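You operate a simulated robot arm through the tools that you are given. There is no shell and no other tool. Be economical: measure what you need, move in short steps, check, and stop when the job is done.

Carry out the task below with a simulated two-armed robot. There is one attempt and no reset: what you move stays moved.

JOB
Fold the tongue of the green band end, then crimp its sleeve.
Fine: fold it in the black fold nest; leave it in the orange crimper, lever up.

It is judged by the outcome, as a careful person would: the job done as asked, and still so three seconds after it is handed in. It fails if anything else is knocked over, pushed out of place, dropped, spilled or broken. Flat cloth is picked up by pressing the open fingertips on it (5 to 10 N) and closing them slowly along it; thin cloth reads only 2 to 8 mm in the jaws.

ROBOT AND FRAMES
Two 7-joint arms with two-finger parallel grippers on one trunk, on a base that drives. Base frame: it is fixed to the floor where the robot stands at the start and does not move with it; the origin is under the middle of the robot, x ahead of it, y to its left, z up. Units: mm, degrees, N and s.
The left shoulder is at the start at [50, 168, 1157], the right one opposite. With the tool pointing down near the work surface each hand reaches from about 200 to 660 mm from the robot's upright axis, wherever it stands, measured 20 degrees to its own side. Places, roughly: bed of the black fold nest [500, 0, 900]; tongue of the green band end [700, -100, 1000]; die of the orange crimper [500, 1400, 900]; orange crimper [500, 1400, 1000]. Payload 1.57 kg a hand.
Tool frame (each hand has its own): the origin (TCP) lies between the finger pads and is the grasp point; the fingertips stand 30 mm ahead of it; z points along the fingers, y is the line along which they close. The gripper opens to 80 mm. The fingers are 17 mm wide and 12 mm thick; the gripper's body (40 by 82 mm) begins 80 mm behind the TCP.
Orientation is told as [roll, pitch, yaw] about the base's x, y, z axes, in that order, counted from this pose: with the fingers straight down and closing along the base's y, the tool's x points along the base's -x, its y along +y and its z along -z.

CONTROLS
- The arms move only by the tool play_rows. It takes "left_increments", "right_increments" or both (then of equal length, played together; a hand with none holds still); each is one flat list of numbers, 7 for each row, row after row: the shift along the tool's x, y, z in m, then the turn, a rotation vector about the tool's x, y, z in degrees, then the closure in counts, from 0 (fully open) to 255 (shut). In form: [x, y, z, wx, wy, wz, gripper, x, y, z, wx, wy, wz, gripper, ...]. A call has 1 to 10 rows; each row is the pose to reach, as a shift and turn from the pose commanded when the call began, along the tool's axes at that moment. Rows are played at 5 a second. More than 50 mm and 8.6 degrees between two rows, or a gripper value outside its range, and nothing of the call is played. A pose out of reach is approached as far as the arm can. The call stops where the force on the tool passes 90 N (or 10 N more than at its start, if that is more) or the arm is blocked; 0.2 s more then pass. The fingers move at their own pace (about 45 mm/s each) and stop on an object; they squeeze with about 24 N. The grip force told is the motor's: it shows also when the fingers shut on nothing. Time passes only in rows, and 0.2 s behind the last, so rows that repeat a pose let the fingers close. It gives the time, the measured TCP pose, the force on the tool (base axes), the opening and the grip force at its end, in the units of the frame above (readings bear some noise).
- Cameras (640 x 400 px; columns grow to the right, rows downward): "scene" is now at [125, -7.1, 1381.3]; the picture's right is [0.03, -1.00, 0.00], its down [-0.51, -0.01, -0.86] and it looks along [0.86, 0.02, -0.51] (base axes); focal length 280 px, centre (320, 200). "left" rides on the left gripper at [72, 7, -122] in its tool frame; the picture's right is [-0.09, 1.00, 0.00], its down [-0.84, -0.08, -0.54] and it looks along [-0.54, -0.05, 0.84] (tool axes); focal length 238 px, centre (320, 200). "right" rides on the right gripper at [72, -7, -122] in its tool frame; the picture's right is [0.09, 1.00, 0.00], its down [-0.84, 0.08, -0.54] and it looks along [-0.54, 0.05, 0.84] (tool axes); focal length 238 px, centre (320, 200). There is no depth. A picture from a camera that has moved, and an enlarged one, comes with that camera's place and axes in the base frame and with its lens. The place of the scene camera against the robot may be out by one fixed shift of up to 18 mm in any direction.
- capture(camera): a new picture of that camera. The clock stands still meanwhile.
- raise_lower(by): slides the trunk up (or, below 0, down) by that many mm; the arms and the scene camera ride with it, the base frame stays. It gives what a move gives, with no picture.
- roll_base(legs): drives the robot by 1 to 6 legs, each [ahead, left, turn to the left] in mm, mm and degrees, along the robot's own axes; the way and the turn of a leg run together, so that a leg with both is an arc; at most 1500 mm and 180 degrees a leg. The arms and the cameras ride along, it lands a little off, and it stops where it bumps. It gives what a move gives.
- turn_head(pan, tilt): turns the head with the scene camera to pan (to the left, within 80 degrees either way) and tilt (down, from -29 to 69), counted from straight ahead of the robot. It gives what a move gives.
- inspect(camera, box): a new picture of the part [left, top, right, bottom] of that camera's present view, enlarged. The clock stands still meanwhile.
- close_job(): hands the job in; it is judged then, once.

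Work in short steps. Places have to be worked out from the pictures, the camera data and where the tool is seen: move nearer, look again, correct. Check each grasp and each placing, and mend what went wrong. You have 120 turns and 100 pictures in all, those below and enlarged ones among them. Open the grippers and draw the arms clear of the work before you hand the job in, unless the task says otherwise; then end with one line.

The tools are called after "Request:" as name(argument=value, ...) on one line, values as JSON. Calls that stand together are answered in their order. play_rows: Moves the arms, as the interface text tells. Its arguments: {"type":"object","properties":{"left_increments":{"type":"array","items":{"type":"number"}},"right_increments":{"type":"array","items":{"type":"number"}}},"required":[]} The other tools are called the same way: raise_lower (by) slides the trunk up or down; roll_base (legs) drives the base; turn_head (pan, tilt) turns the head that bears the scene camera; capture (camera) takes a picture; inspect (camera, box) takes an enlarged picture of a part of a camera's view; close_job () hands the job in.

At the start:

```text
time: 0.0
left_tool_pos: [389.7, 130.0, 1217.7]
left_ee_rot: [0.0, -0.1, 0.0]
left_contact_force: [-0.1, 0.5, 0.7]
left_width: 80.0
left_gripper_force: 0.0
right_tool_pos: [405.8, -244.2, 1143.0]
right_ee_rot: [0.1, -0.1, 0.1]
right_contact_force: [-0.1, 0.3, -0.8]
right_width: 80.0
right_gripper_force: 0.1
trunk travel left (down, up): [-325.0, 118.0]
robot x, y, heading: [-0.2, 2.0, 0.1]
head pan, tilt: [1.5, 31.0]
```

scene: 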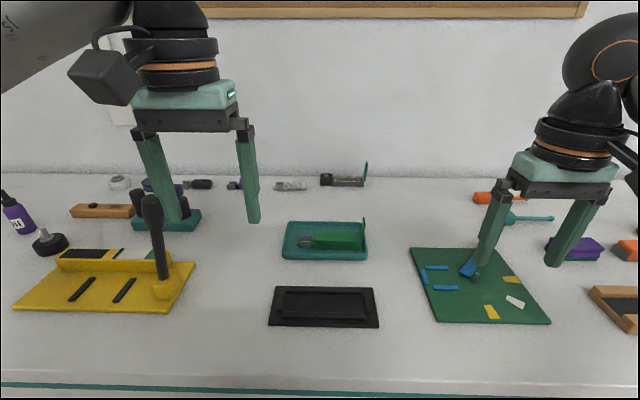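
right: 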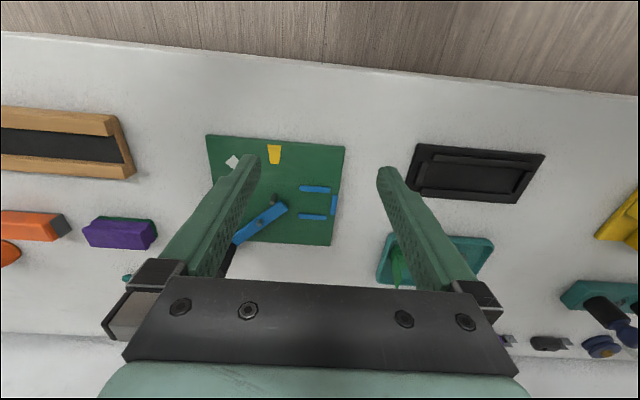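
left: 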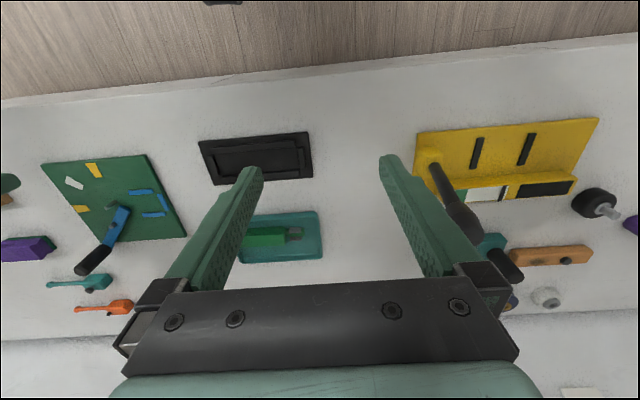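

The band end appears to be in the teal tray, behind the black nest. I'll look closer at both.

Request:
inspect(camera="scene", box=[250, 160, 410, 340])

Request:
inspect(camera="left", box=[180, 110, 360, 280])

Request:
turn_head(pan=70, tilt=25)

Request:
capture(camera="scene")

```text
2.22 times, centred on (330, 250) of scene
camera zoom: at [125.0, -7.1, 1381.3], right [0.03, -1.0, 0.0], down [-0.51, -0.01, -0.86], along [0.86, 0.02, -0.51], focal length 621 px, centre (298, 89)
```

zoom: 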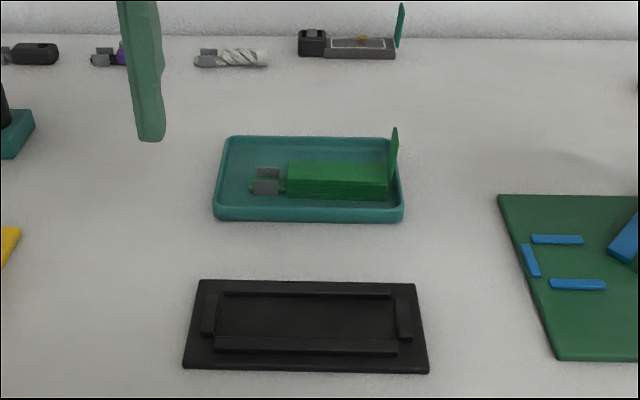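

```text
2.35 times, centred on (270, 195) of left
camera zoom: at [317.6, 136.0, 1339.1], right [0.09, 1.0, 0.0], down [0.84, -0.08, 0.54], along [0.54, -0.05, -0.84], focal length 561 px, centre (438, 212)
```

zoom: 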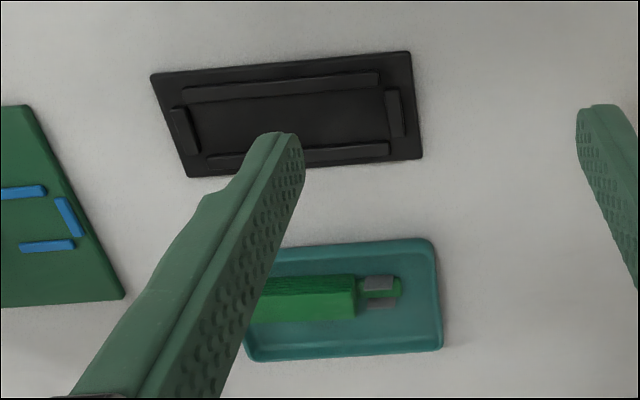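

```text
time: 1.4
left_tool_pos: [389.3, 129.7, 1217.1]
left_ee_rot: [-0.1, 0.0, -0.1]
left_contact_force: [-0.1, -0.4, 1.0]
left_width: 80.0
left_gripper_force: 0.1
right_tool_pos: [405.0, -243.7, 1142.4]
right_ee_rot: [0.1, 0.0, -0.1]
right_contact_force: [-0.7, 0.2, 0.2]
right_width: 79.9
right_gripper_force: 0.0
trunk travel left (down, up): [-325.0, 118.0]
robot x, y, heading: [0.5, -4.2, -0.0]
head pan, tilt: [70.0, 25.0]
```

```text
94 pictures are left
camera scene: at [66.6, 77.2, 1390.8], right [0.94, -0.34, 0.0], down [-0.14, -0.4, -0.91], along [0.31, 0.85, -0.42], focal length 280 px, centre (320, 200)
```

scene: 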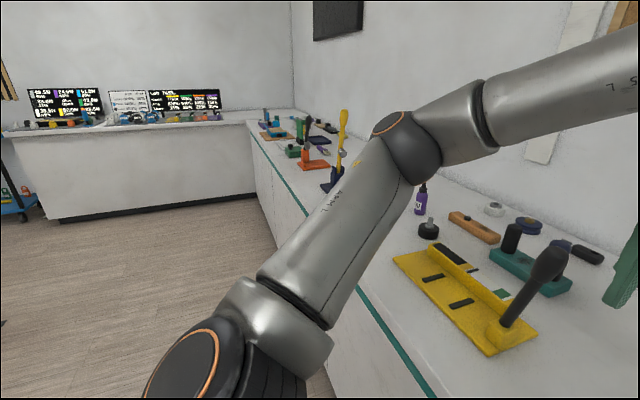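

The left wall side of the bench carries several crimpers. I zoom in on them.

Request:
inspect(camera="scene", box=[240, 95, 380, 205])

Request:
turn_head(pan=0, tilt=45)

Request:
inspect(camera="scene", box=[230, 60, 430, 260])

```text
3.64 times, centred on (310, 150) of scene
camera zoom: at [66.6, 77.2, 1390.8], right [0.94, -0.34, 0.0], down [-0.14, -0.4, -0.91], along [0.31, 0.85, -0.42], focal length 1016 px, centre (356, 382)
```

zoom: 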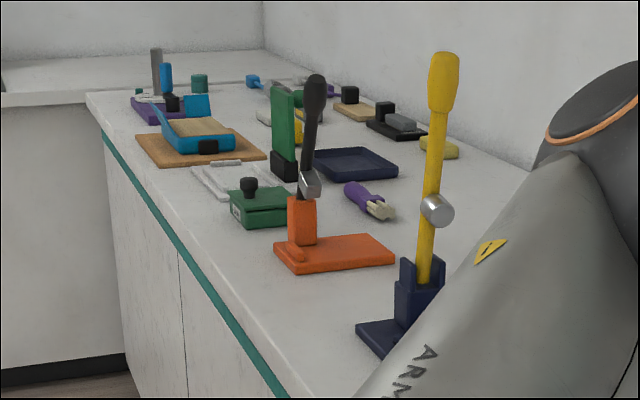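

```text
time: 2.8
left_tool_pos: [390.2, 129.4, 1216.7]
left_ee_rot: [0.0, 0.0, -0.1]
left_contact_force: [0.0, -0.5, 0.3]
left_width: 80.0
left_gripper_force: 0.0
right_tool_pos: [405.7, -245.0, 1145.0]
right_ee_rot: [0.1, 0.0, 0.0]
right_contact_force: [0.5, -0.6, -0.1]
right_width: 80.2
right_gripper_force: 0.0
trunk travel left (down, up): [-325.0, 118.0]
robot x, y, heading: [0.8, -1.0, -0.2]
head pan, tilt: [0.0, 45.0]
```

```text
2.00 times, centred on (330, 160) of scene
camera zoom: at [116.3, -9.4, 1360.3], right [0.0, -1.0, 0.0], down [-0.71, 0.0, -0.71], along [0.71, 0.0, -0.71], focal length 559 px, centre (300, 280)
```

zoom: 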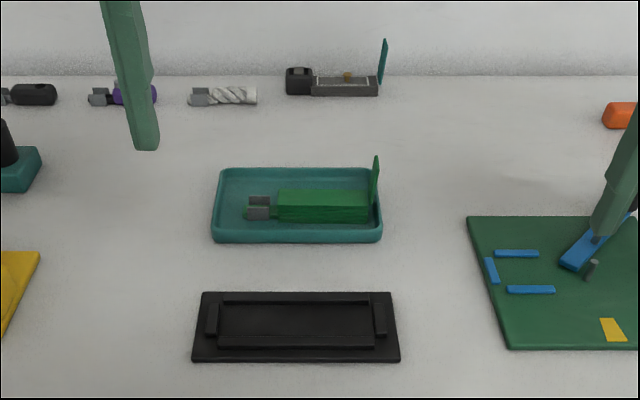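

Band body lies about [650, -36], long axis along y, tongue upright at its right end, sleeve at left. Nest centre is about [477, -5]. I drive ahead a little for reach, then bring the right hand over it with 90° yaw while the left clears out.

Request:
roll_base(legs=[[60, 0, 0]])

Request:
play_rows(right_increments=[-0.01, 0.01, 0, 0, 0, -8.5, 0, -0.02, 0.03, 0, 0, 0, -17, 0, -0.04, 0.05, 0, 0, 0, -25.5, 0, -0.06, 0.07, 0, 0, 0, -34, 0, -0.08, 0.09, 0, 0, 0, -42.5, 0, -0.1, 0.11, 0, 0, 0, -51, 0, -0.12, 0.13, 0, 0, 0, -59.5, 0, -0.14, 0.15, 0, 0, 0, -68, 0, -0.155, 0.17, 0, 0, 0, -76.5, 0, -0.17, 0.19, 0, 0, 0, -85, 0], left_increments=[0, 0.02, 0, 0, 0, 0, 0, 0, 0.04, 0, 0, 0, 0, 0, 0, 0.06, 0, 0, 0, 0, 0, 0, 0.08, 0, 0, 0, 0, 0, 0, 0.1, 0, 0, 0, 0, 0, 0, 0.12, 0, 0, 0, 0, 0, 0, 0.14, 0, 0, 0, 0, 0, 0, 0.16, 0, 0, 0, 0, 0, 0, 0.18, 0, 0, 0, 0, 0, 0, 0.18, 0, 0, 0, 0, 0])

Request:
capture(camera="right")

Request:
capture(camera="scene")

```text
time: 3.8
left_tool_pos: [450.3, 129.0, 1216.7]
left_ee_rot: [0.0, 0.1, 0.0]
left_contact_force: [0.2, -0.3, -0.7]
left_width: 79.8
left_gripper_force: 0.0
right_tool_pos: [465.5, -244.2, 1142.7]
right_ee_rot: [0.1, 0.0, 0.0]
right_contact_force: [0.3, -0.4, 0.6]
right_width: 79.9
right_gripper_force: 0.1
trunk travel left (down, up): [-325.0, 118.0]
robot x, y, heading: [60.0, -3.1, -0.2]
head pan, tilt: [0.0, 45.0]
```

```text
time: 6.0
left_tool_pos: [449.3, 310.3, 1217.1]
left_ee_rot: [0.0, 0.0, 0.0]
left_contact_force: [0.7, -0.3, 0.2]
left_width: 79.9
left_gripper_force: 0.0
right_tool_pos: [414.5, -22.1, 1110.6]
right_ee_rot: [-0.3, -0.1, 83.3]
right_contact_force: [0.5, 0.5, -0.9]
right_width: 79.9
right_gripper_force: 0.1
right hand out of reach, approached as far as the arm can: row 6, 7, 8, 9, 10
trunk travel left (down, up): [-325.0, 118.0]
robot x, y, heading: [59.1, -4.9, -0.2]
head pan, tilt: [0.0, 45.0]
```

```text
91 pictures are left
camera right: at [411.8, -96.8, 1231.5], right [-1.0, 0.03, -0.01], down [0.02, 0.84, 0.54], along [0.02, 0.54, -0.84], focal length 238 px, centre (320, 200)
```

right: 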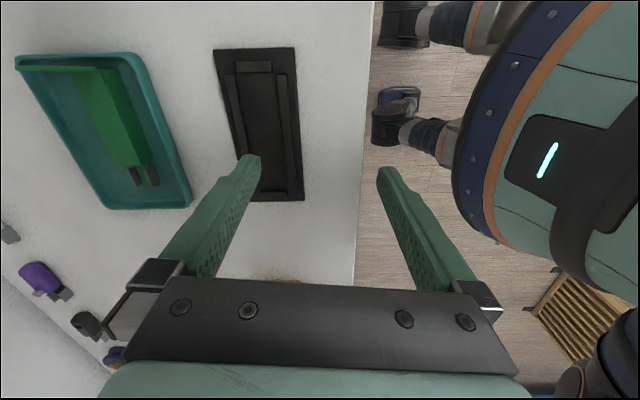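

```text
90 pictures are left
camera scene: at [175.5, -9.3, 1360.3], right [0.0, -1.0, 0.0], down [-0.71, 0.0, -0.71], along [0.71, 0.0, -0.71], focal length 280 px, centre (320, 200)
```

scene: 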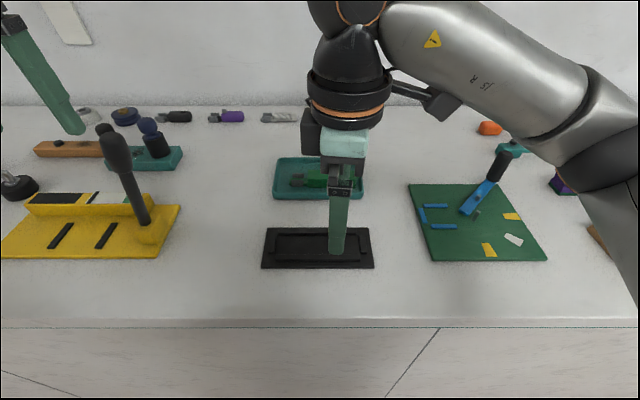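

Right hand at +90° yaw is awkward. I bring it back to its start pose and use the left hand with +90° yaw (its mirrored, likely comfortable side).

Request:
play_rows(right_increments=[0.025, 0, -0.003, 0, 0, 8.3, 0, 0.05, 0, -0.006, 0, 0, 16.6, 0, 0.075, 0, -0.009, 0, 0, 24.9, 0, 0.1, 0, -0.012, 0, 0, 33.2, 0, 0.125, 0, -0.015, 0, 0, 41.5, 0, 0.15, 0, -0.018, 0, 0, 49.8, 0, 0.175, 0, -0.021, 0, 0, 58.1, 0, 0.2, 0, -0.024, 0, 0, 66.4, 0, 0.225, 0, -0.027, 0, 0, 74.7, 0, 0.25, 0, -0.03, 0, 0, 83, 0], left_increments=[0, 0, 0.008, 0, 0, -8.5, 0, -0.01, -0.01, 0.016, 0, 0, -17, 0, -0.02, -0.02, 0.024, 0, 0, -25.5, 0, -0.03, -0.04, 0.032, 0, 0, -34, 0, -0.04, -0.06, 0.04, 0, 0, -42.5, 0, -0.05, -0.08, 0.048, 0, 0, -51, 0, -0.06, -0.1, 0.056, 0, 0, -59.5, 0, -0.07, -0.12, 0.064, 0, 0, -68, 0, -0.08, -0.14, 0.072, 0, 0, -76.5, 0, -0.09, -0.16, 0.08, 0, 0, -85, 0])

Request:
capture(camera="left")

```text
time: 8.2
left_tool_pos: [538.7, 148.5, 1137.2]
left_ee_rot: [-0.2, 0.0, 85.2]
left_contact_force: [-1.0, 0.4, -0.3]
left_width: 80.0
left_gripper_force: 0.1
right_tool_pos: [392.0, -270.7, 1138.7]
right_ee_rot: [0.1, 0.0, 1.9]
right_contact_force: [-0.1, 0.2, -0.4]
right_width: 80.3
right_gripper_force: 0.0
trunk travel left (down, up): [-325.0, 118.0]
robot x, y, heading: [56.8, -1.4, -0.0]
head pan, tilt: [0.0, 45.0]
```

```text
89 pictures are left
camera left: at [526.3, 77.0, 1259.2], right [-0.98, 0.18, 0.0], down [0.15, 0.83, 0.54], along [0.1, 0.53, -0.84], focal length 238 px, centre (320, 200)
```

left: 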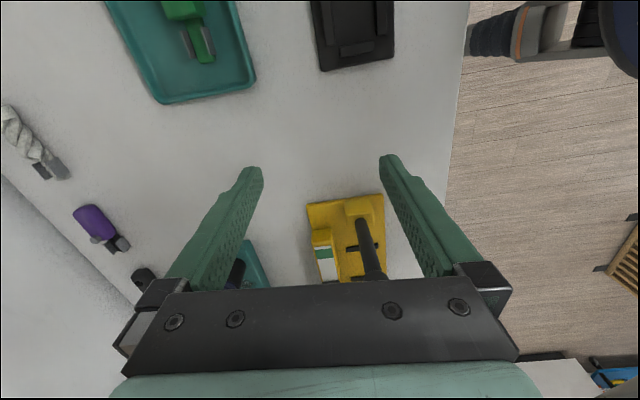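

Good. Now to above the band: about [640, -30, 1070], yaw 90.

Request:
play_rows(left_increments=[0.028, -0.02, 0, 0, 0, -1, 0, 0.056, -0.04, 0, 0, 0, -2, 0, 0.084, -0.06, 0, 0, 0, -3, 0, 0.112, -0.08, 0.02, 0, 0, -4, 0, 0.14, -0.1, 0.04, 0, 0, -4.8, 0, 0.168, -0.116, 0.067, 0, 0, -4.8, 0, 0.168, -0.116, 0.067, 0, 0, -4.8, 0])

Request:
capture(camera="left")

Request:
capture(camera="scene")

Request:
capture(camera="right")

```text
time: 9.8
left_tool_pos: [621.8, -11.6, 1071.9]
left_ee_rot: [-0.1, -0.1, 89.8]
left_contact_force: [0.1, -0.3, 0.0]
left_width: 80.0
left_gripper_force: 0.1
left hand out of reach, approached as far as the arm can: row 5, 6, 7
right_tool_pos: [393.3, -269.4, 1137.5]
right_ee_rot: [0.0, -0.1, 2.0]
right_contact_force: [0.3, -1.5, -0.2]
right_width: 79.9
right_gripper_force: 0.0
trunk travel left (down, up): [-325.0, 118.0]
robot x, y, heading: [61.7, -1.9, -0.2]
head pan, tilt: [0.0, 45.0]
```

```text
88 pictures are left
camera left: at [614.2, -84.1, 1194.1], right [-1.0, 0.1, 0.0], down [0.08, 0.84, 0.54], along [0.05, 0.54, -0.84], focal length 238 px, centre (320, 200)
```

left: 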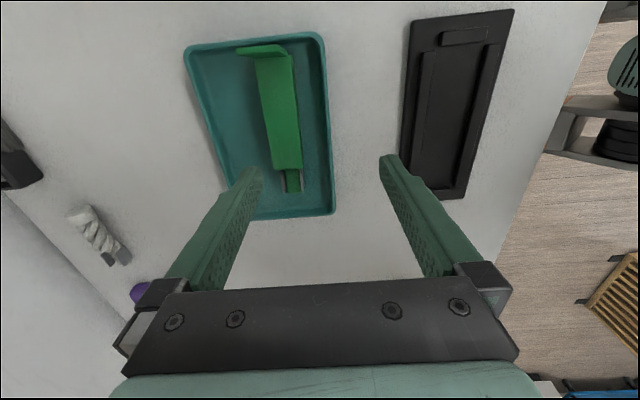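

```text
87 pictures are left
camera scene: at [175.6, -9.5, 1360.3], right [0.0, -1.0, 0.0], down [-0.71, 0.0, -0.71], along [0.71, 0.0, -0.71], focal length 280 px, centre (320, 200)
```

scene: 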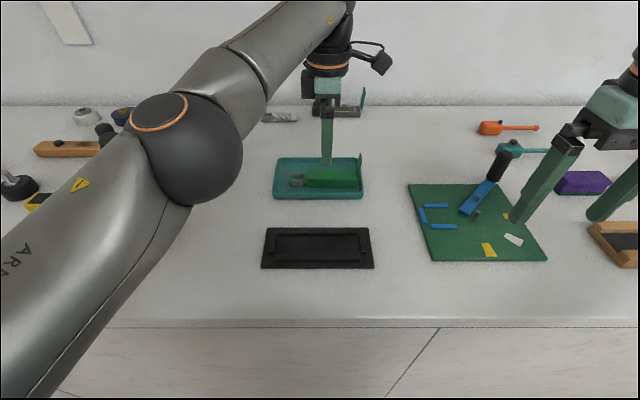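

```text
86 pictures are left
camera right: at [321.2, -279.9, 1258.8], right [-0.13, 0.99, 0.0], down [0.83, 0.11, 0.54], along [0.54, 0.07, -0.84], focal length 238 px, centre (320, 200)
```

right: 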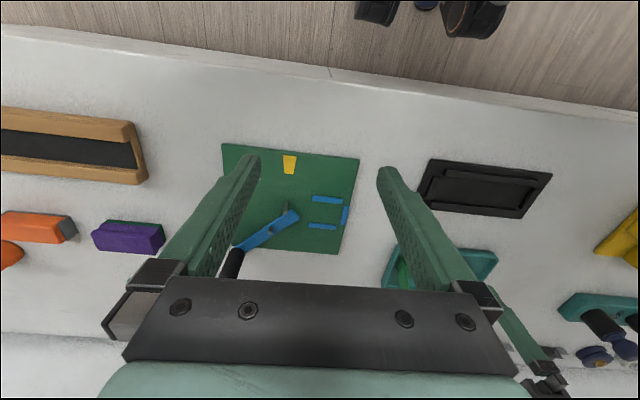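

Body centre is about [657, -25], top about z 955. Left arm is at its limit; I shift the base 30 ahead and 120 to the right to bring the left shoulder nearer.

Request:
roll_base(legs=[[30, -120, 0]])

```text
time: 11.0
left_tool_pos: [650.8, -132.8, 1070.8]
left_ee_rot: [0.0, 0.0, 89.9]
left_contact_force: [-0.1, -0.7, -0.5]
left_width: 79.8
left_gripper_force: 0.0
right_tool_pos: [422.7, -390.8, 1137.4]
right_ee_rot: [0.1, -0.1, 2.0]
right_contact_force: [-1.1, -0.8, 1.0]
right_width: 80.2
right_gripper_force: 0.0
trunk travel left (down, up): [-325.0, 118.0]
robot x, y, heading: [87.9, -119.2, 0.0]
head pan, tilt: [0.0, 45.0]
```

Move over the body, tips about z 990, and look.

Request:
play_rows(left_increments=[-0.03, -0.003, 0, 0, 0, 0, 0, -0.07, -0.006, 0, 0, 0, 0, 0, -0.108, -0.006, 0.02, 0, 0, 0, 0, -0.108, -0.006, 0.045, 0, 0, 0, 0, -0.108, -0.006, 0.045, 0, 0, 0, 0])

Request:
capture(camera="left")

Request:
inspect(camera="scene", box=[180, 120, 320, 280])

```text
time: 12.2
left_tool_pos: [658.5, -23.3, 1025.7]
left_ee_rot: [0.0, -0.1, 89.7]
left_contact_force: [-0.1, 0.2, 0.2]
left_width: 79.8
left_gripper_force: 0.2
right_tool_pos: [421.4, -390.3, 1138.0]
right_ee_rot: [0.2, -0.1, 1.9]
right_contact_force: [-0.2, 0.0, 0.4]
right_width: 80.0
right_gripper_force: 0.1
trunk travel left (down, up): [-325.0, 118.0]
robot x, y, heading: [94.4, -123.6, -0.0]
head pan, tilt: [0.0, 45.0]
```

```text
85 pictures are left
camera left: at [651.3, -95.0, 1148.7], right [-1.0, 0.1, 0.0], down [0.08, 0.84, 0.54], along [0.05, 0.54, -0.84], focal length 238 px, centre (320, 200)
```

left: 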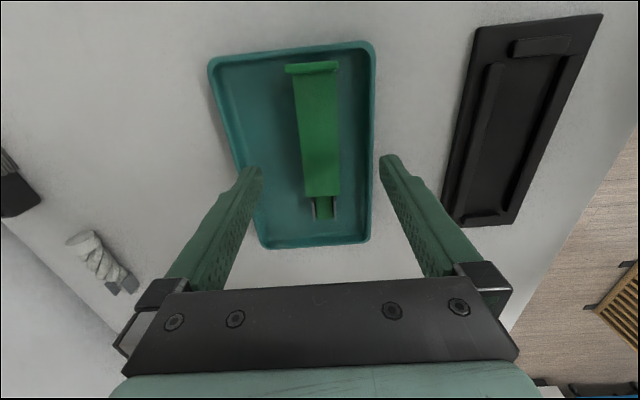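

```text
2.50 times, centred on (250, 200) of scene
camera zoom: at [205.4, -129.5, 1360.3], right [0.0, -1.0, 0.0], down [-0.71, 0.0, -0.71], along [0.71, 0.0, -0.71], focal length 699 px, centre (495, 200)
```

zoom: 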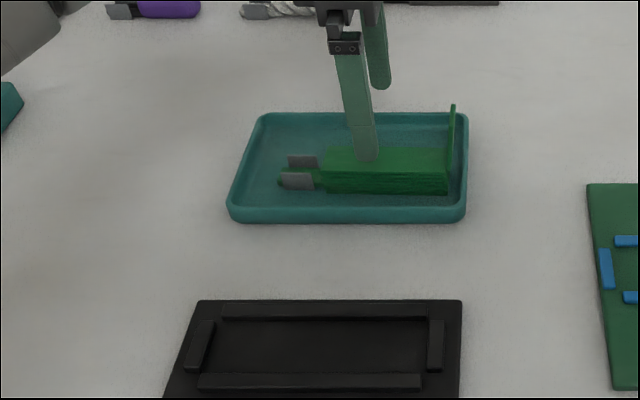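

Body centre is about [659, -27], rotated about -3°, ~33 wide; the tray's front wall is near, so I part-close to 50 mm and descend to tips about z 936.

Request:
play_rows(left_increments=[0, 0, 0, 0, 0, 1.5, 96, 0.001, 0, 0.005, 0, 0, 3, 96, 0.001, 0, 0.02, 0, 0, 3, 96, 0.001, 0, 0.04, 0, 0, 3, 96, 0.001, 0, 0.053, 0, 0, 3, 96, 0.001, 0, 0.058, 0, 0, 3, 96, 0.001, 0, 0.058, 0, 0, 3, 96])

Request:
capture(camera="left")

Request:
inspect(camera="scene", box=[200, 120, 300, 200])

```text
time: 13.8
left_tool_pos: [657.5, -26.4, 969.9]
left_ee_rot: [-0.1, 0.0, 86.7]
left_contact_force: [-0.2, 0.1, -0.7]
left_width: 49.8
left_gripper_force: 0.0
right_tool_pos: [422.1, -390.5, 1137.7]
right_ee_rot: [0.1, 0.1, 2.0]
right_contact_force: [0.7, -0.1, 0.1]
right_width: 80.0
right_gripper_force: 0.0
trunk travel left (down, up): [-325.0, 118.0]
robot x, y, heading: [92.9, -121.4, -0.1]
head pan, tilt: [0.0, 45.0]
```

```text
83 pictures are left
camera left: at [647.0, -96.5, 1091.0], right [-0.99, 0.15, 0.0], down [0.12, 0.83, 0.54], along [0.08, 0.54, -0.84], focal length 238 px, centre (320, 200)
```

left: 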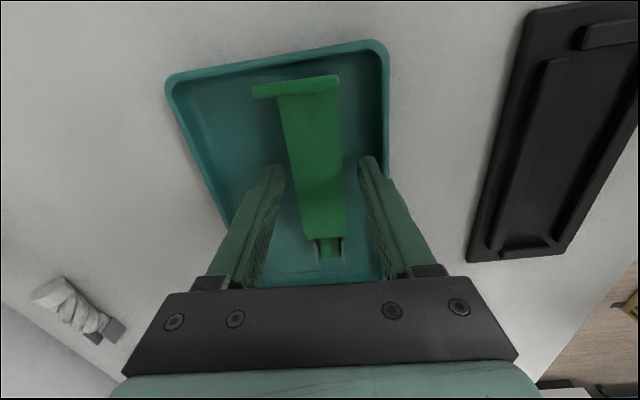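

```text
5.00 times, centred on (250, 160) of scene
camera zoom: at [205.5, -129.6, 1360.3], right [0.0, -1.0, 0.0], down [-0.71, 0.0, -0.71], along [0.71, 0.0, -0.71], focal length 1398 px, centre (670, 400)
```

zoom: 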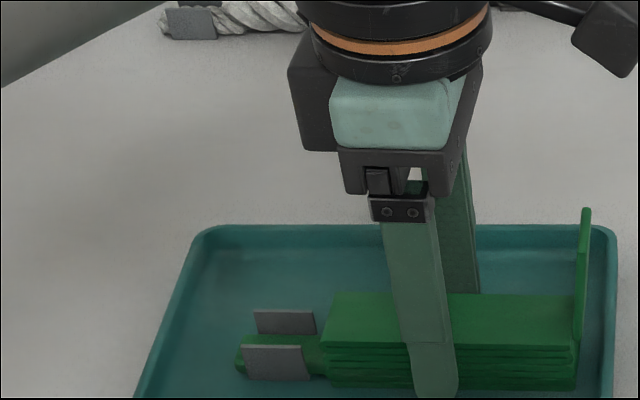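

Fingers straddle the body well. I lower 4 mm more and close gently.

Request:
play_rows(left_increments=[0, 0, 0.004, 0, 0, 0, 96, 0, 0, 0.004, 0, 0, 0, 120, 0, 0, 0.004, 0, 0, 0, 150, 0, 0, 0.004, 0, 0, 0, 180, 0, 0, 0.004, 0, 0, 0, 200, 0, 0, 0.004, 0, 0, 0, 200, 0, 0, 0.004, 0, 0, 0, 200])

Request:
capture(camera="left")

```text
time: 15.4
left_tool_pos: [659.4, -23.5, 965.2]
left_ee_rot: [-0.2, 0.1, 86.8]
left_contact_force: [0.9, -0.6, 0.9]
left_width: 31.7
left_gripper_force: 24.1
right_tool_pos: [423.2, -391.3, 1136.8]
right_ee_rot: [0.1, -0.1, 1.9]
right_contact_force: [0.1, -0.2, 0.4]
right_width: 79.7
right_gripper_force: 0.0
trunk travel left (down, up): [-325.0, 118.0]
robot x, y, heading: [87.9, -120.0, -0.0]
head pan, tilt: [0.0, 45.0]
```

```text
81 pictures are left
camera left: at [647.0, -96.6, 1087.6], right [-0.99, 0.15, 0.0], down [0.12, 0.83, 0.54], along [0.08, 0.54, -0.84], focal length 238 px, centre (320, 200)
```

left: 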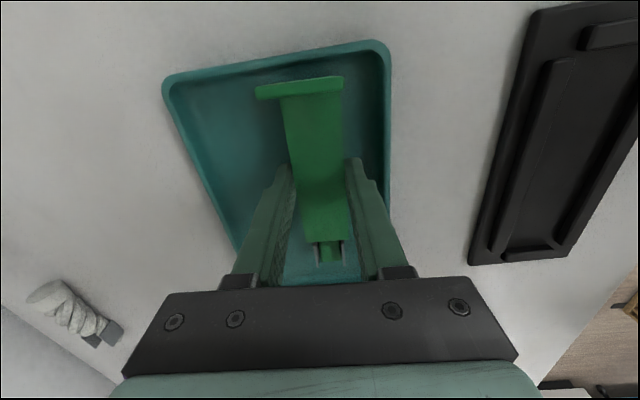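

Firm grip at 31.7 mm. Lift, straighten, and carry above the nest.

Request:
play_rows(left_increments=[0, 0, -0.02, 0, 0, 0, 200, 0, 0, -0.05, 0, 0, 0, 200, 0, 0.03, -0.075, 0, 0, -1, 200, 0, 0.07, -0.075, 0, 0, -2, 200, -0.001, 0.11, -0.075, 0, 0, -3.2, 200, -0.002, 0.15, -0.075, 0, 0, -3.2, 200, -0.003, 0.176, -0.075, 0, 0, -3.2, 200, -0.003, 0.176, -0.075, 0, 0, -3.2, 200])

Request:
capture(camera="left")

Request:
inspect(camera="scene", box=[180, 140, 340, 300])

Request:
capture(camera="right")

```text
time: 17.2
left_tool_pos: [480.7, -12.0, 1039.7]
left_ee_rot: [0.0, 0.0, 90.1]
left_contact_force: [0.4, 0.1, 0.0]
left_width: 17.2
left_gripper_force: 0.0
right_tool_pos: [423.2, -389.9, 1137.6]
right_ee_rot: [0.0, 0.0, 2.0]
right_contact_force: [-0.5, -0.8, 0.5]
right_width: 80.0
right_gripper_force: 0.1
trunk travel left (down, up): [-325.0, 118.0]
robot x, y, heading: [91.1, -119.1, -0.2]
head pan, tilt: [0.0, 45.0]
```

```text
80 pictures are left
camera left: at [474.0, -84.3, 1162.2], right [-1.0, 0.09, 0.0], down [0.08, 0.84, 0.54], along [0.05, 0.54, -0.84], focal length 238 px, centre (320, 200)
```

left: 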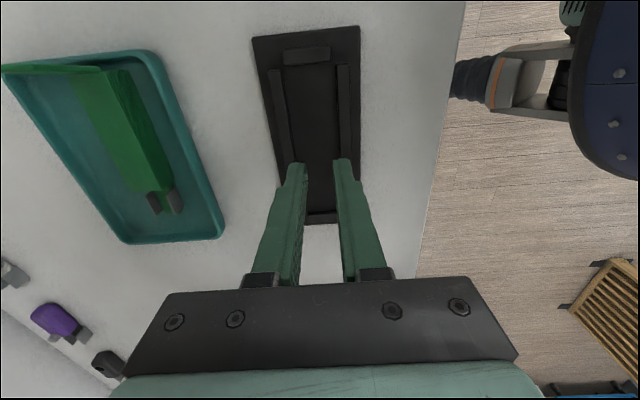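

```text
2.50 times, centred on (260, 220) of scene
camera zoom: at [205.6, -129.7, 1360.2], right [0.0, -1.0, 0.0], down [-0.71, 0.0, -0.71], along [0.71, 0.0, -0.71], focal length 699 px, centre (470, 150)
```

zoom: 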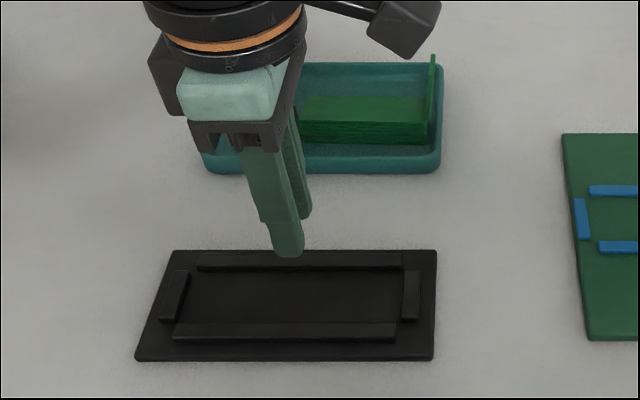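

```text
78 pictures are left
camera right: at [351.1, -400.0, 1258.7], right [-0.13, 0.99, 0.0], down [0.83, 0.11, 0.54], along [0.54, 0.07, -0.84], focal length 238 px, centre (320, 200)
```

right: 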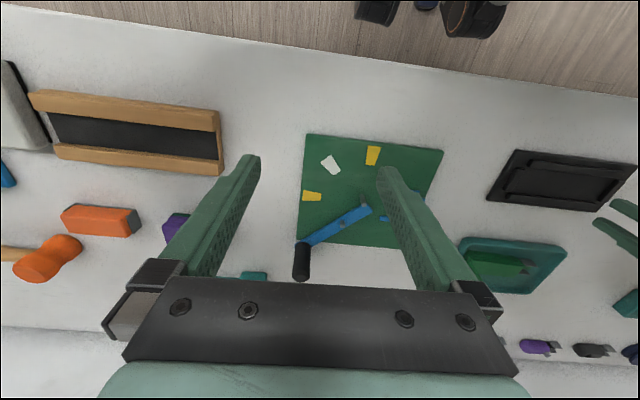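

The band slipped out and still lies in the tray; the grip was probably too shallow. I go back, look, and grasp deeper.

Request:
play_rows(left_increments=[0, 0, 0, 0, 0, 0, 96, 0.002, -0.04, 0, 0, 0, 0, 96, 0.004, -0.08, 0, 0, 0, 1, 96, 0.008, -0.12, 0, 0, 0, 2, 96, 0.012, -0.16, 0, 0, 0, 3, 96, 0.012, -0.178, 0, 0, 0, 3.2, 96, 0.012, -0.178, 0.02, 0, 0, 3.2, 96, 0.012, -0.178, 0.02, 0, 0, 3.2, 96])

Request:
capture(camera="left")

Request:
inspect(camera="scene", box=[200, 120, 300, 200])

```text
time: 19.0
left_tool_pos: [660.4, -24.4, 1019.9]
left_ee_rot: [-0.1, 0.0, 86.8]
left_contact_force: [-0.2, -0.1, -0.4]
left_width: 49.8
left_gripper_force: 0.0
right_tool_pos: [422.9, -390.1, 1137.5]
right_ee_rot: [0.0, -0.1, 2.0]
right_contact_force: [-0.4, -0.2, 0.1]
right_width: 80.2
right_gripper_force: 0.0
trunk travel left (down, up): [-325.0, 118.0]
robot x, y, heading: [88.6, -117.7, -0.1]
head pan, tilt: [0.0, 45.0]
```

```text
77 pictures are left
camera left: at [649.2, -95.6, 1142.3], right [-0.99, 0.15, 0.0], down [0.12, 0.83, 0.54], along [0.08, 0.54, -0.84], focal length 238 px, centre (320, 200)
```

left: 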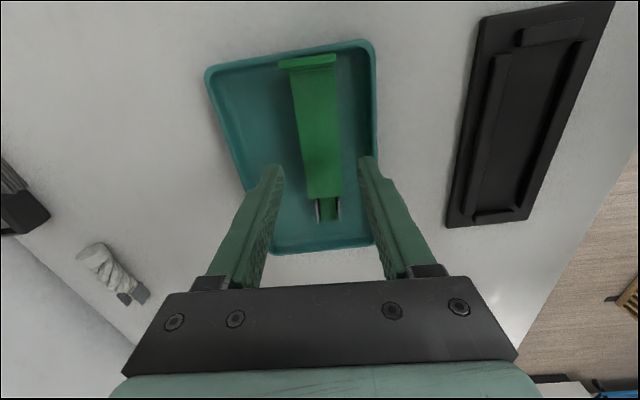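

```text
5.00 times, centred on (250, 160) of scene
camera zoom: at [205.4, -129.7, 1360.3], right [0.0, -1.0, 0.0], down [-0.71, 0.0, -0.71], along [0.71, 0.0, -0.71], focal length 1398 px, centre (670, 400)
```

zoom: 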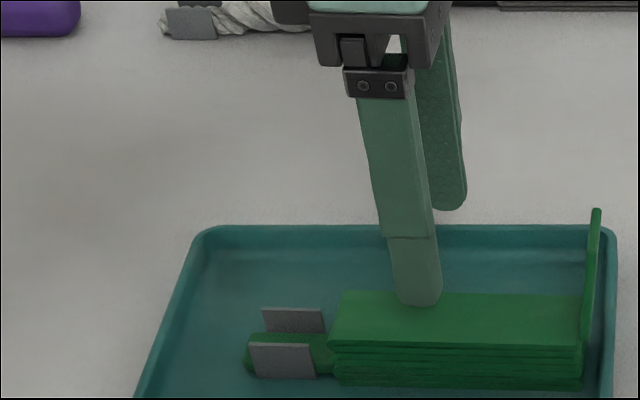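

Band is unmoved. I descend until the tips touch the tray floor, gripping deeper, with full closing.

Request:
play_rows(left_increments=[0, 0, 0.02, 0, 0, 0, 96, 0, 0, 0.04, 0, 0, 0, 96, 0, 0, 0.053, 0, 0, 0, 96, 0, 0, 0.058, 0, 0, 0, 96, 0, 0, 0.061, 0, 0, 0, 96, 0, 0, 0.061, 0, 0, 0, 96])

```text
time: 20.4
left_tool_pos: [660.4, -25.2, 957.6]
left_ee_rot: [-0.1, 0.1, 86.8]
left_contact_force: [0.9, -0.1, -0.5]
left_width: 49.6
left_gripper_force: 0.1
right_tool_pos: [422.5, -389.6, 1138.4]
right_ee_rot: [0.0, 0.0, 2.0]
right_contact_force: [0.0, -0.1, 0.1]
right_width: 80.1
right_gripper_force: 0.0
trunk travel left (down, up): [-325.0, 118.0]
robot x, y, heading: [86.6, -123.4, -0.2]
head pan, tilt: [0.0, 45.0]
```

No contact yet at tips ~928. Close fully here and lift slowly a little to test.

Request:
play_rows(left_increments=[0, 0, 0.0, 0, 0, 0, 140, 0, 0, 0, 0, 0, 0, 180, 0, 0, 0, 0, 0, 0, 255, 0, 0, 0, 0, 0, 0, 255, 0, 0, 0, 0, 0, 0, 255, 0, 0, -0.005, 0, 0, 0, 255, 0, 0, -0.01, 0, 0, 0, 255, 0, 0, -0.015, 0, 0, 0, 255, 0, 0, -0.02, 0, 0, 0, 255])

Request:
capture(camera="left")

Request:
inspect(camera="scene", box=[200, 120, 300, 200])

```text
time: 22.4
left_tool_pos: [660.7, -26.0, 977.7]
left_ee_rot: [0.1, 0.2, 86.8]
left_contact_force: [0.2, 0.3, -1.5]
left_width: 31.4
left_gripper_force: 24.2
right_tool_pos: [422.7, -389.6, 1137.4]
right_ee_rot: [0.0, 0.0, 2.0]
right_contact_force: [0.2, 0.3, 0.0]
right_width: 79.9
right_gripper_force: 0.1
trunk travel left (down, up): [-325.0, 118.0]
robot x, y, heading: [89.0, -120.7, 0.1]
head pan, tilt: [0.0, 45.0]
```

```text
75 pictures are left
camera left: at [649.7, -96.0, 1100.8], right [-0.99, 0.15, 0.0], down [0.12, 0.83, 0.54], along [0.08, 0.53, -0.84], focal length 238 px, centre (320, 200)
```

left: 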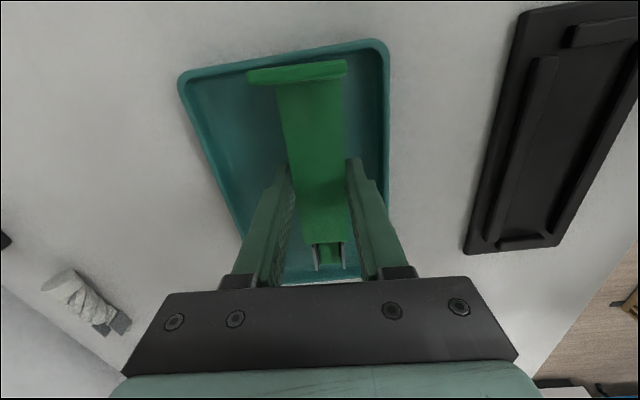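

```text
5.00 times, centred on (250, 160) of scene
camera zoom: at [205.6, -129.6, 1360.2], right [0.0, -1.0, 0.0], down [-0.71, 0.0, -0.71], along [0.71, 0.0, -0.71], focal length 1398 px, centre (670, 400)
```

zoom: 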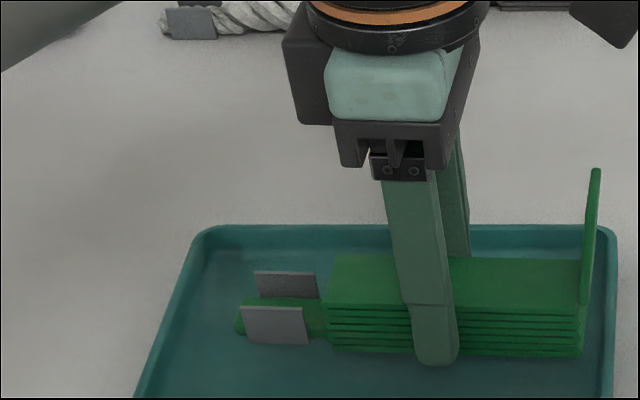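

The band is now lifted, body bottom about 25 mm below TCP. Lift to clear, and carry slowly over the nest.

Request:
play_rows(left_increments=[0, 0, -0.02, 0, 0, 0, 255, 0, 0, -0.04, 0, 0, 0, 255, 0, 0.01, -0.055, 0, 0, 0, 255, 0, 0.035, -0.06, 0, 0, -1, 255, 0, 0.06, -0.06, 0, 0, -2, 255, -0.001, 0.085, -0.06, 0, 0, -3.2, 255, -0.002, 0.11, -0.06, 0, 0, -3.2, 255, -0.003, 0.135, -0.06, 0, 0, -3.2, 255, -0.003, 0.16, -0.06, 0, 0, -3.2, 255, -0.003, 0.173, -0.06, 0, 0, -3.2, 255])

Request:
play_rows(left_increments=[0, 0, 0.02, 0, 0, 0, 255, 0, 0, 0.03, 0, 0, 0, 255, 0, 0, 0.03, 0, 0, 0, 255])

Request:
capture(camera="left")

Request:
inspect(camera="scene", box=[190, 180, 310, 280])

```text
time: 24.6
left_tool_pos: [487.2, -9.3, 1039.2]
left_ee_rot: [0.0, 0.1, 90.0]
left_contact_force: [-0.2, 0.3, -1.3]
left_width: 31.4
left_gripper_force: 24.0
right_tool_pos: [421.4, -390.1, 1138.1]
right_ee_rot: [-0.1, -0.1, 2.0]
right_contact_force: [-1.0, 0.6, -0.1]
right_width: 80.1
right_gripper_force: 0.0
trunk travel left (down, up): [-325.0, 118.0]
robot x, y, heading: [88.4, -124.4, -0.2]
head pan, tilt: [0.0, 45.0]
```

```text
time: 25.4
left_tool_pos: [489.9, -11.1, 1007.7]
left_ee_rot: [-0.2, 0.2, 90.0]
left_contact_force: [0.4, 0.5, -1.2]
left_width: 31.3
left_gripper_force: 23.9
right_tool_pos: [421.3, -390.2, 1138.4]
right_ee_rot: [0.0, 0.0, 2.0]
right_contact_force: [-0.4, 0.9, 0.6]
right_width: 80.0
right_gripper_force: 0.1
trunk travel left (down, up): [-325.0, 118.0]
robot x, y, heading: [86.7, -119.9, -0.1]
head pan, tilt: [0.0, 45.0]
```

```text
73 pictures are left
camera left: at [481.0, -82.9, 1130.5], right [-1.0, 0.09, 0.0], down [0.08, 0.84, 0.54], along [0.05, 0.54, -0.84], focal length 238 px, centre (320, 200)
```

left: 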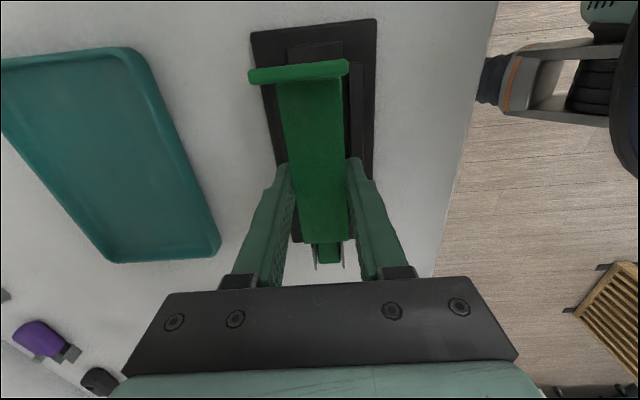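

```text
4.00 times, centred on (250, 230) of scene
camera zoom: at [205.6, -129.6, 1360.2], right [0.0, -1.0, 0.0], down [-0.71, 0.0, -0.71], along [0.71, 0.0, -0.71], focal length 1118 px, centre (600, 80)
```

zoom: 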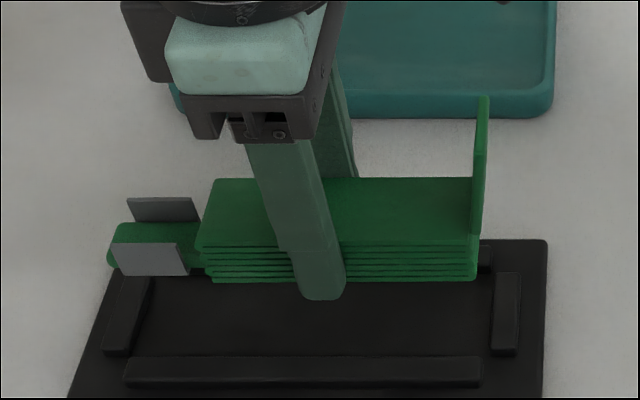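

Band and nest inner length nearly match; centred within ~2 mm. I shift 1.5 mm to -y and lower 42 mm, then look.

Request:
play_rows(left_increments=[0.0015, 0, 0.01, 0, 0, 0, 255, 0.0015, 0, 0.02, 0, 0, 0, 255, 0.0015, 0, 0.03, 0, 0, 0, 255, 0.0015, 0, 0.038, 0, 0, 0, 255, 0.0015, 0, 0.042, 0, 0, 0, 255, 0.0015, 0, 0.042, 0, 0, 0, 255])

Request:
capture(camera="left")

Request:
inspect(camera="scene", box=[190, 190, 300, 270])

```text
time: 26.8
left_tool_pos: [489.4, -12.7, 967.0]
left_ee_rot: [0.0, -0.1, 90.0]
left_contact_force: [0.4, -1.0, -1.1]
left_width: 31.6
left_gripper_force: 23.9
right_tool_pos: [422.5, -389.9, 1137.6]
right_ee_rot: [0.0, 0.0, 2.0]
right_contact_force: [0.5, -0.7, -0.5]
right_width: 79.8
right_gripper_force: 0.1
trunk travel left (down, up): [-325.0, 118.0]
robot x, y, heading: [91.6, -122.2, 0.1]
head pan, tilt: [0.0, 45.0]
```

```text
71 pictures are left
camera left: at [481.3, -84.8, 1088.6], right [-1.0, 0.09, 0.0], down [0.08, 0.84, 0.54], along [0.05, 0.54, -0.84], focal length 238 px, centre (320, 200)
```

left: 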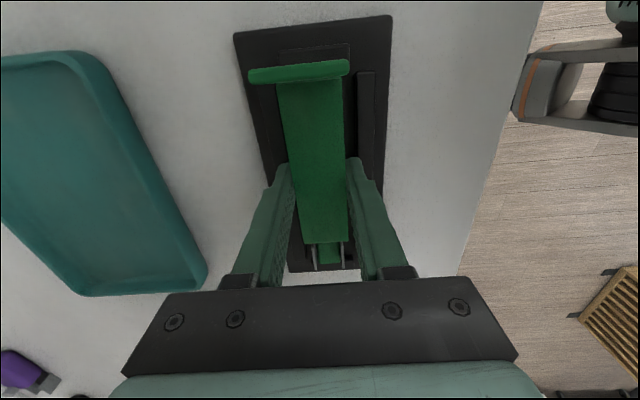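

```text
5.00 times, centred on (245, 230) of scene
camera zoom: at [205.6, -129.6, 1360.2], right [0.0, -1.0, 0.0], down [-0.71, 0.0, -0.71], along [0.71, 0.0, -0.71], focal length 1398 px, centre (695, 50)
```

zoom: 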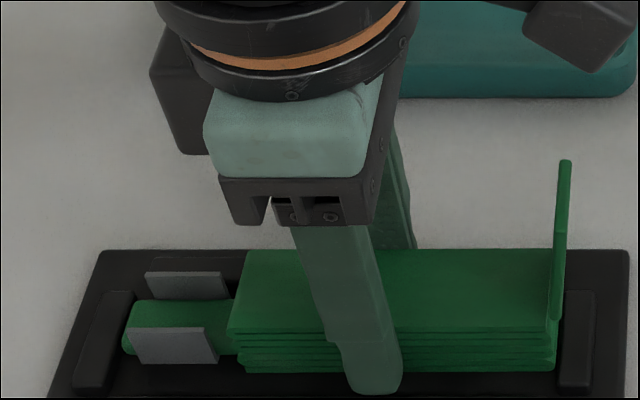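

Fits lengthwise. Shift 3 mm to -x and lower until contact.

Request:
play_rows(left_increments=[0, 0.003, 0.0, 0, 0, 0, 255, 0, 0.003, 0.004, 0, 0, 0, 255, 0, 0.003, 0.007, 0, 0, 0, 255, 0, 0.003, 0.007, 0, 0, 0, 255])

Request:
inspect(camera="scene", box=[190, 190, 300, 270])

```text
time: 27.8
left_tool_pos: [485.5, -12.3, 966.3]
left_ee_rot: [-0.8, 0.3, 90.1]
left_contact_force: [-0.6, 10.8, 54.3]
left_width: 31.4
left_gripper_force: 24.0
right_tool_pos: [420.2, -389.4, 1139.9]
right_ee_rot: [0.0, -0.2, 2.0]
right_contact_force: [0.8, 0.0, -0.2]
right_width: 80.0
right_gripper_force: 0.0
trunk travel left (down, up): [-325.0, 118.0]
robot x, y, heading: [88.6, -117.7, -0.0]
head pan, tilt: [0.0, 45.0]
```

```text
5.00 times, centred on (245, 230) of scene
camera zoom: at [201.9, -129.2, 1361.3], right [0.0, -1.0, 0.0], down [-0.7, 0.0, -0.71], along [0.71, 0.0, -0.7], focal length 1398 px, centre (695, 50)
```

zoom: 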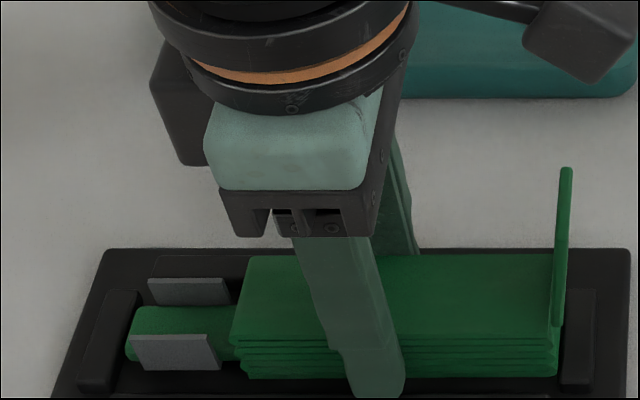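

Fingertips have touched (54 N). I back off 2 mm and open a bit, so the band settles into the bed.

Request:
play_rows(left_increments=[0, 0, -0.006, 0, 0, 0, 255, 0, 0, -0.006, 0, 0, 0, 255, 0, 0, -0.006, 0, 0, 0, 150, 0, 0, -0.006, 0, 0, 0, 140, 0, 0, -0.006, 0, 0, 0, 130, 0, 0, -0.006, 0, 0, 0, 130])

Request:
capture(camera="left")

Request:
inspect(camera="scene", box=[190, 190, 300, 270])

```text
time: 29.2
left_tool_pos: [486.7, -13.3, 965.8]
left_ee_rot: [-0.2, 0.1, 89.8]
left_contact_force: [9.0, 4.0, 17.4]
left_width: 32.3
left_gripper_force: 0.0
right_tool_pos: [422.5, -390.7, 1139.0]
right_ee_rot: [0.0, 0.0, 2.0]
right_contact_force: [0.2, -0.3, -0.1]
right_width: 80.0
right_gripper_force: 0.1
trunk travel left (down, up): [-325.0, 118.0]
robot x, y, heading: [90.4, -119.5, -0.0]
head pan, tilt: [0.0, 45.0]
```

```text
68 pictures are left
camera left: at [478.3, -85.1, 1088.3], right [-1.0, 0.09, 0.0], down [0.08, 0.84, 0.54], along [0.05, 0.54, -0.84], focal length 238 px, centre (320, 200)
```

left: 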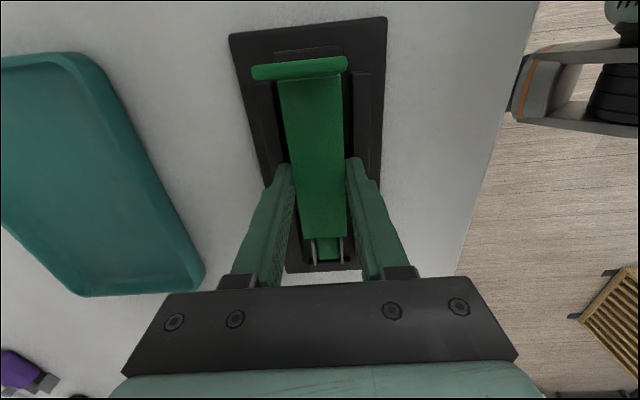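

```text
5.00 times, centred on (245, 230) of scene
camera zoom: at [205.4, -129.6, 1360.3], right [0.0, -1.0, 0.0], down [-0.71, 0.0, -0.71], along [0.71, 0.0, -0.71], focal length 1398 px, centre (695, 50)
```

zoom: 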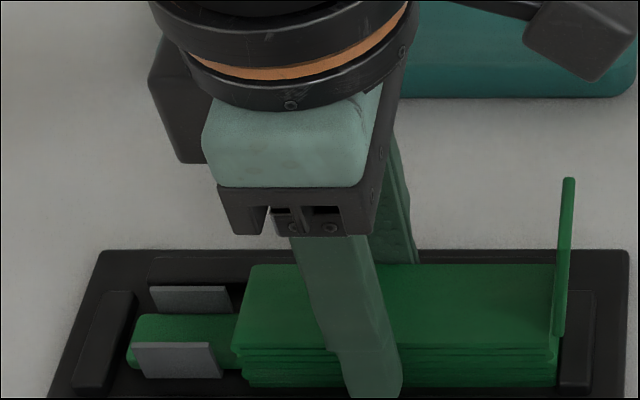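

Band dropped into the bed; the fingers are confined between body and ribs. I neutralise the opening and lift straight out, opening once above the ribs.

Request:
play_rows(left_increments=[0, 0, -0.002, 0, 0, 0, 151, 0, 0, -0.006, 0, 0, 0, 151, 0, 0, -0.01, 0, 0, 0, 148, 0, 0, -0.014, 0, 0, 0, 140, 0, 0, -0.018, 0, 0, 0, 120, 0, 0, -0.025, 0, 0, 0, 96, 0, 0, -0.045, 0, 0, 0, 96, 0, 0, -0.08, 0, 0, 0, 96])

Request:
capture(camera="left")

Request:
inspect(camera="scene", box=[190, 190, 300, 270])

```text
time: 31.0
left_tool_pos: [485.2, -13.1, 1045.2]
left_ee_rot: [0.0, 0.0, 90.0]
left_contact_force: [0.3, -0.4, 0.1]
left_width: 50.2
left_gripper_force: 0.0
right_tool_pos: [421.9, -390.0, 1138.6]
right_ee_rot: [0.1, 0.1, 2.0]
right_contact_force: [-0.2, 0.3, 0.7]
right_width: 79.9
right_gripper_force: 0.0
trunk travel left (down, up): [-325.0, 118.0]
robot x, y, heading: [87.0, -120.4, -0.1]
head pan, tilt: [0.0, 45.0]
```

```text
66 pictures are left
camera left: at [476.7, -85.5, 1168.1], right [-1.0, 0.09, 0.0], down [0.08, 0.84, 0.54], along [0.05, 0.54, -0.84], focal length 238 px, centre (320, 200)
```

left: 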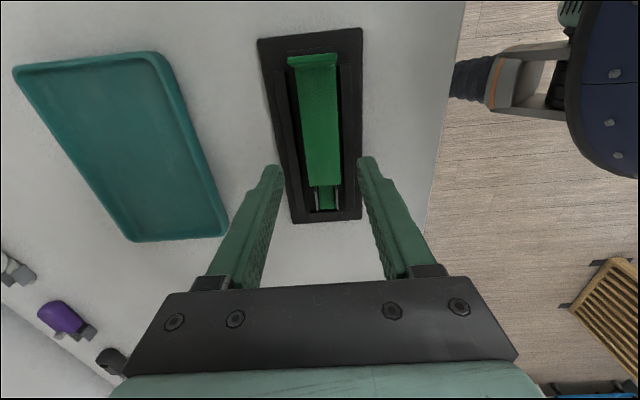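

```text
5.00 times, centred on (245, 230) of scene
camera zoom: at [205.3, -129.8, 1360.2], right [0.0, -1.0, 0.0], down [-0.71, 0.0, -0.71], along [0.71, 0.0, -0.71], focal length 1398 px, centre (695, 50)
```

zoom: 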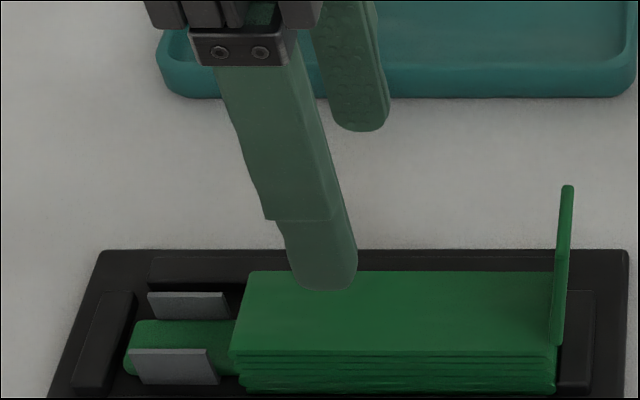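

Band sits in the nest between the ribs, tongue standing upright at y about -80, top about z 1015. I close the left fingers, hop over the tongue to its outer side at y about -118, and lower to tip z ~990.

Request:
play_rows(left_increments=[0, 0, -0.04, 0, 0, 0, 96, 0.02, 0, -0.05, 0, 0, 0, 150, 0.05, 0, -0.05, 0, 0, 0, 255, 0.08, 0, -0.05, 0, 0, 0, 255, 0.105, 0, -0.05, 0, 0, 0, 255, 0.108, 0, -0.02, 0, 0, 0, 255, 0.108, 0, 0.01, 0, 0, 0, 255, 0.108, 0, 0.027, 0, 0, 0, 255, 0.108, 0, 0.027, 0, 0, 0, 255])

Request:
capture(camera="left")

Request:
inspect(camera="scene", box=[200, 180, 320, 270])

```text
time: 33.0
left_tool_pos: [484.0, -120.6, 1019.3]
left_ee_rot: [0.0, 0.1, 90.1]
left_contact_force: [-0.7, 0.5, -0.2]
left_width: 0.0
left_gripper_force: 20.5
right_tool_pos: [422.3, -390.6, 1137.4]
right_ee_rot: [0.0, 0.0, 2.1]
right_contact_force: [-0.4, 0.0, -0.5]
right_width: 80.1
right_gripper_force: 0.0
trunk travel left (down, up): [-325.0, 118.0]
robot x, y, heading: [89.7, -117.5, -0.1]
head pan, tilt: [0.0, 45.0]
```

```text
64 pictures are left
camera left: at [477.9, -192.8, 1141.2], right [-1.0, 0.09, 0.0], down [0.08, 0.84, 0.54], along [0.05, 0.54, -0.84], focal length 238 px, centre (320, 200)
```

left: 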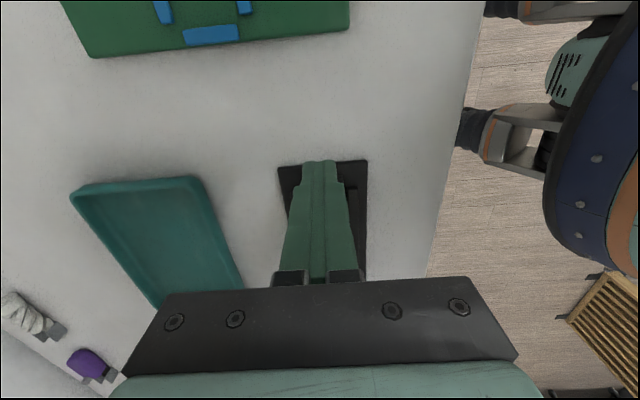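

```text
4.44 times, centred on (260, 225) of scene
camera zoom: at [205.5, -129.6, 1360.3], right [0.0, -1.0, 0.0], down [-0.71, 0.0, -0.71], along [0.71, 0.0, -0.71], focal length 1242 px, centre (587, 89)
```

zoom: 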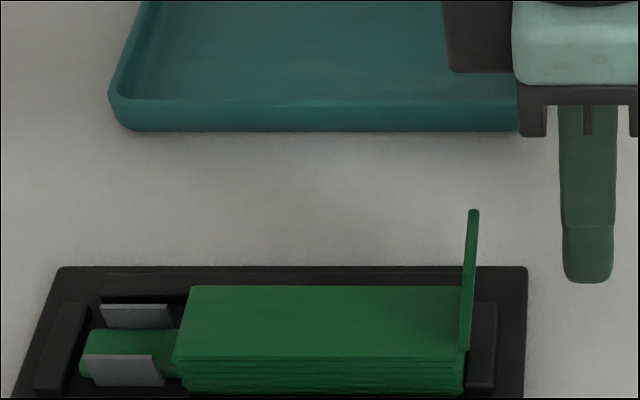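

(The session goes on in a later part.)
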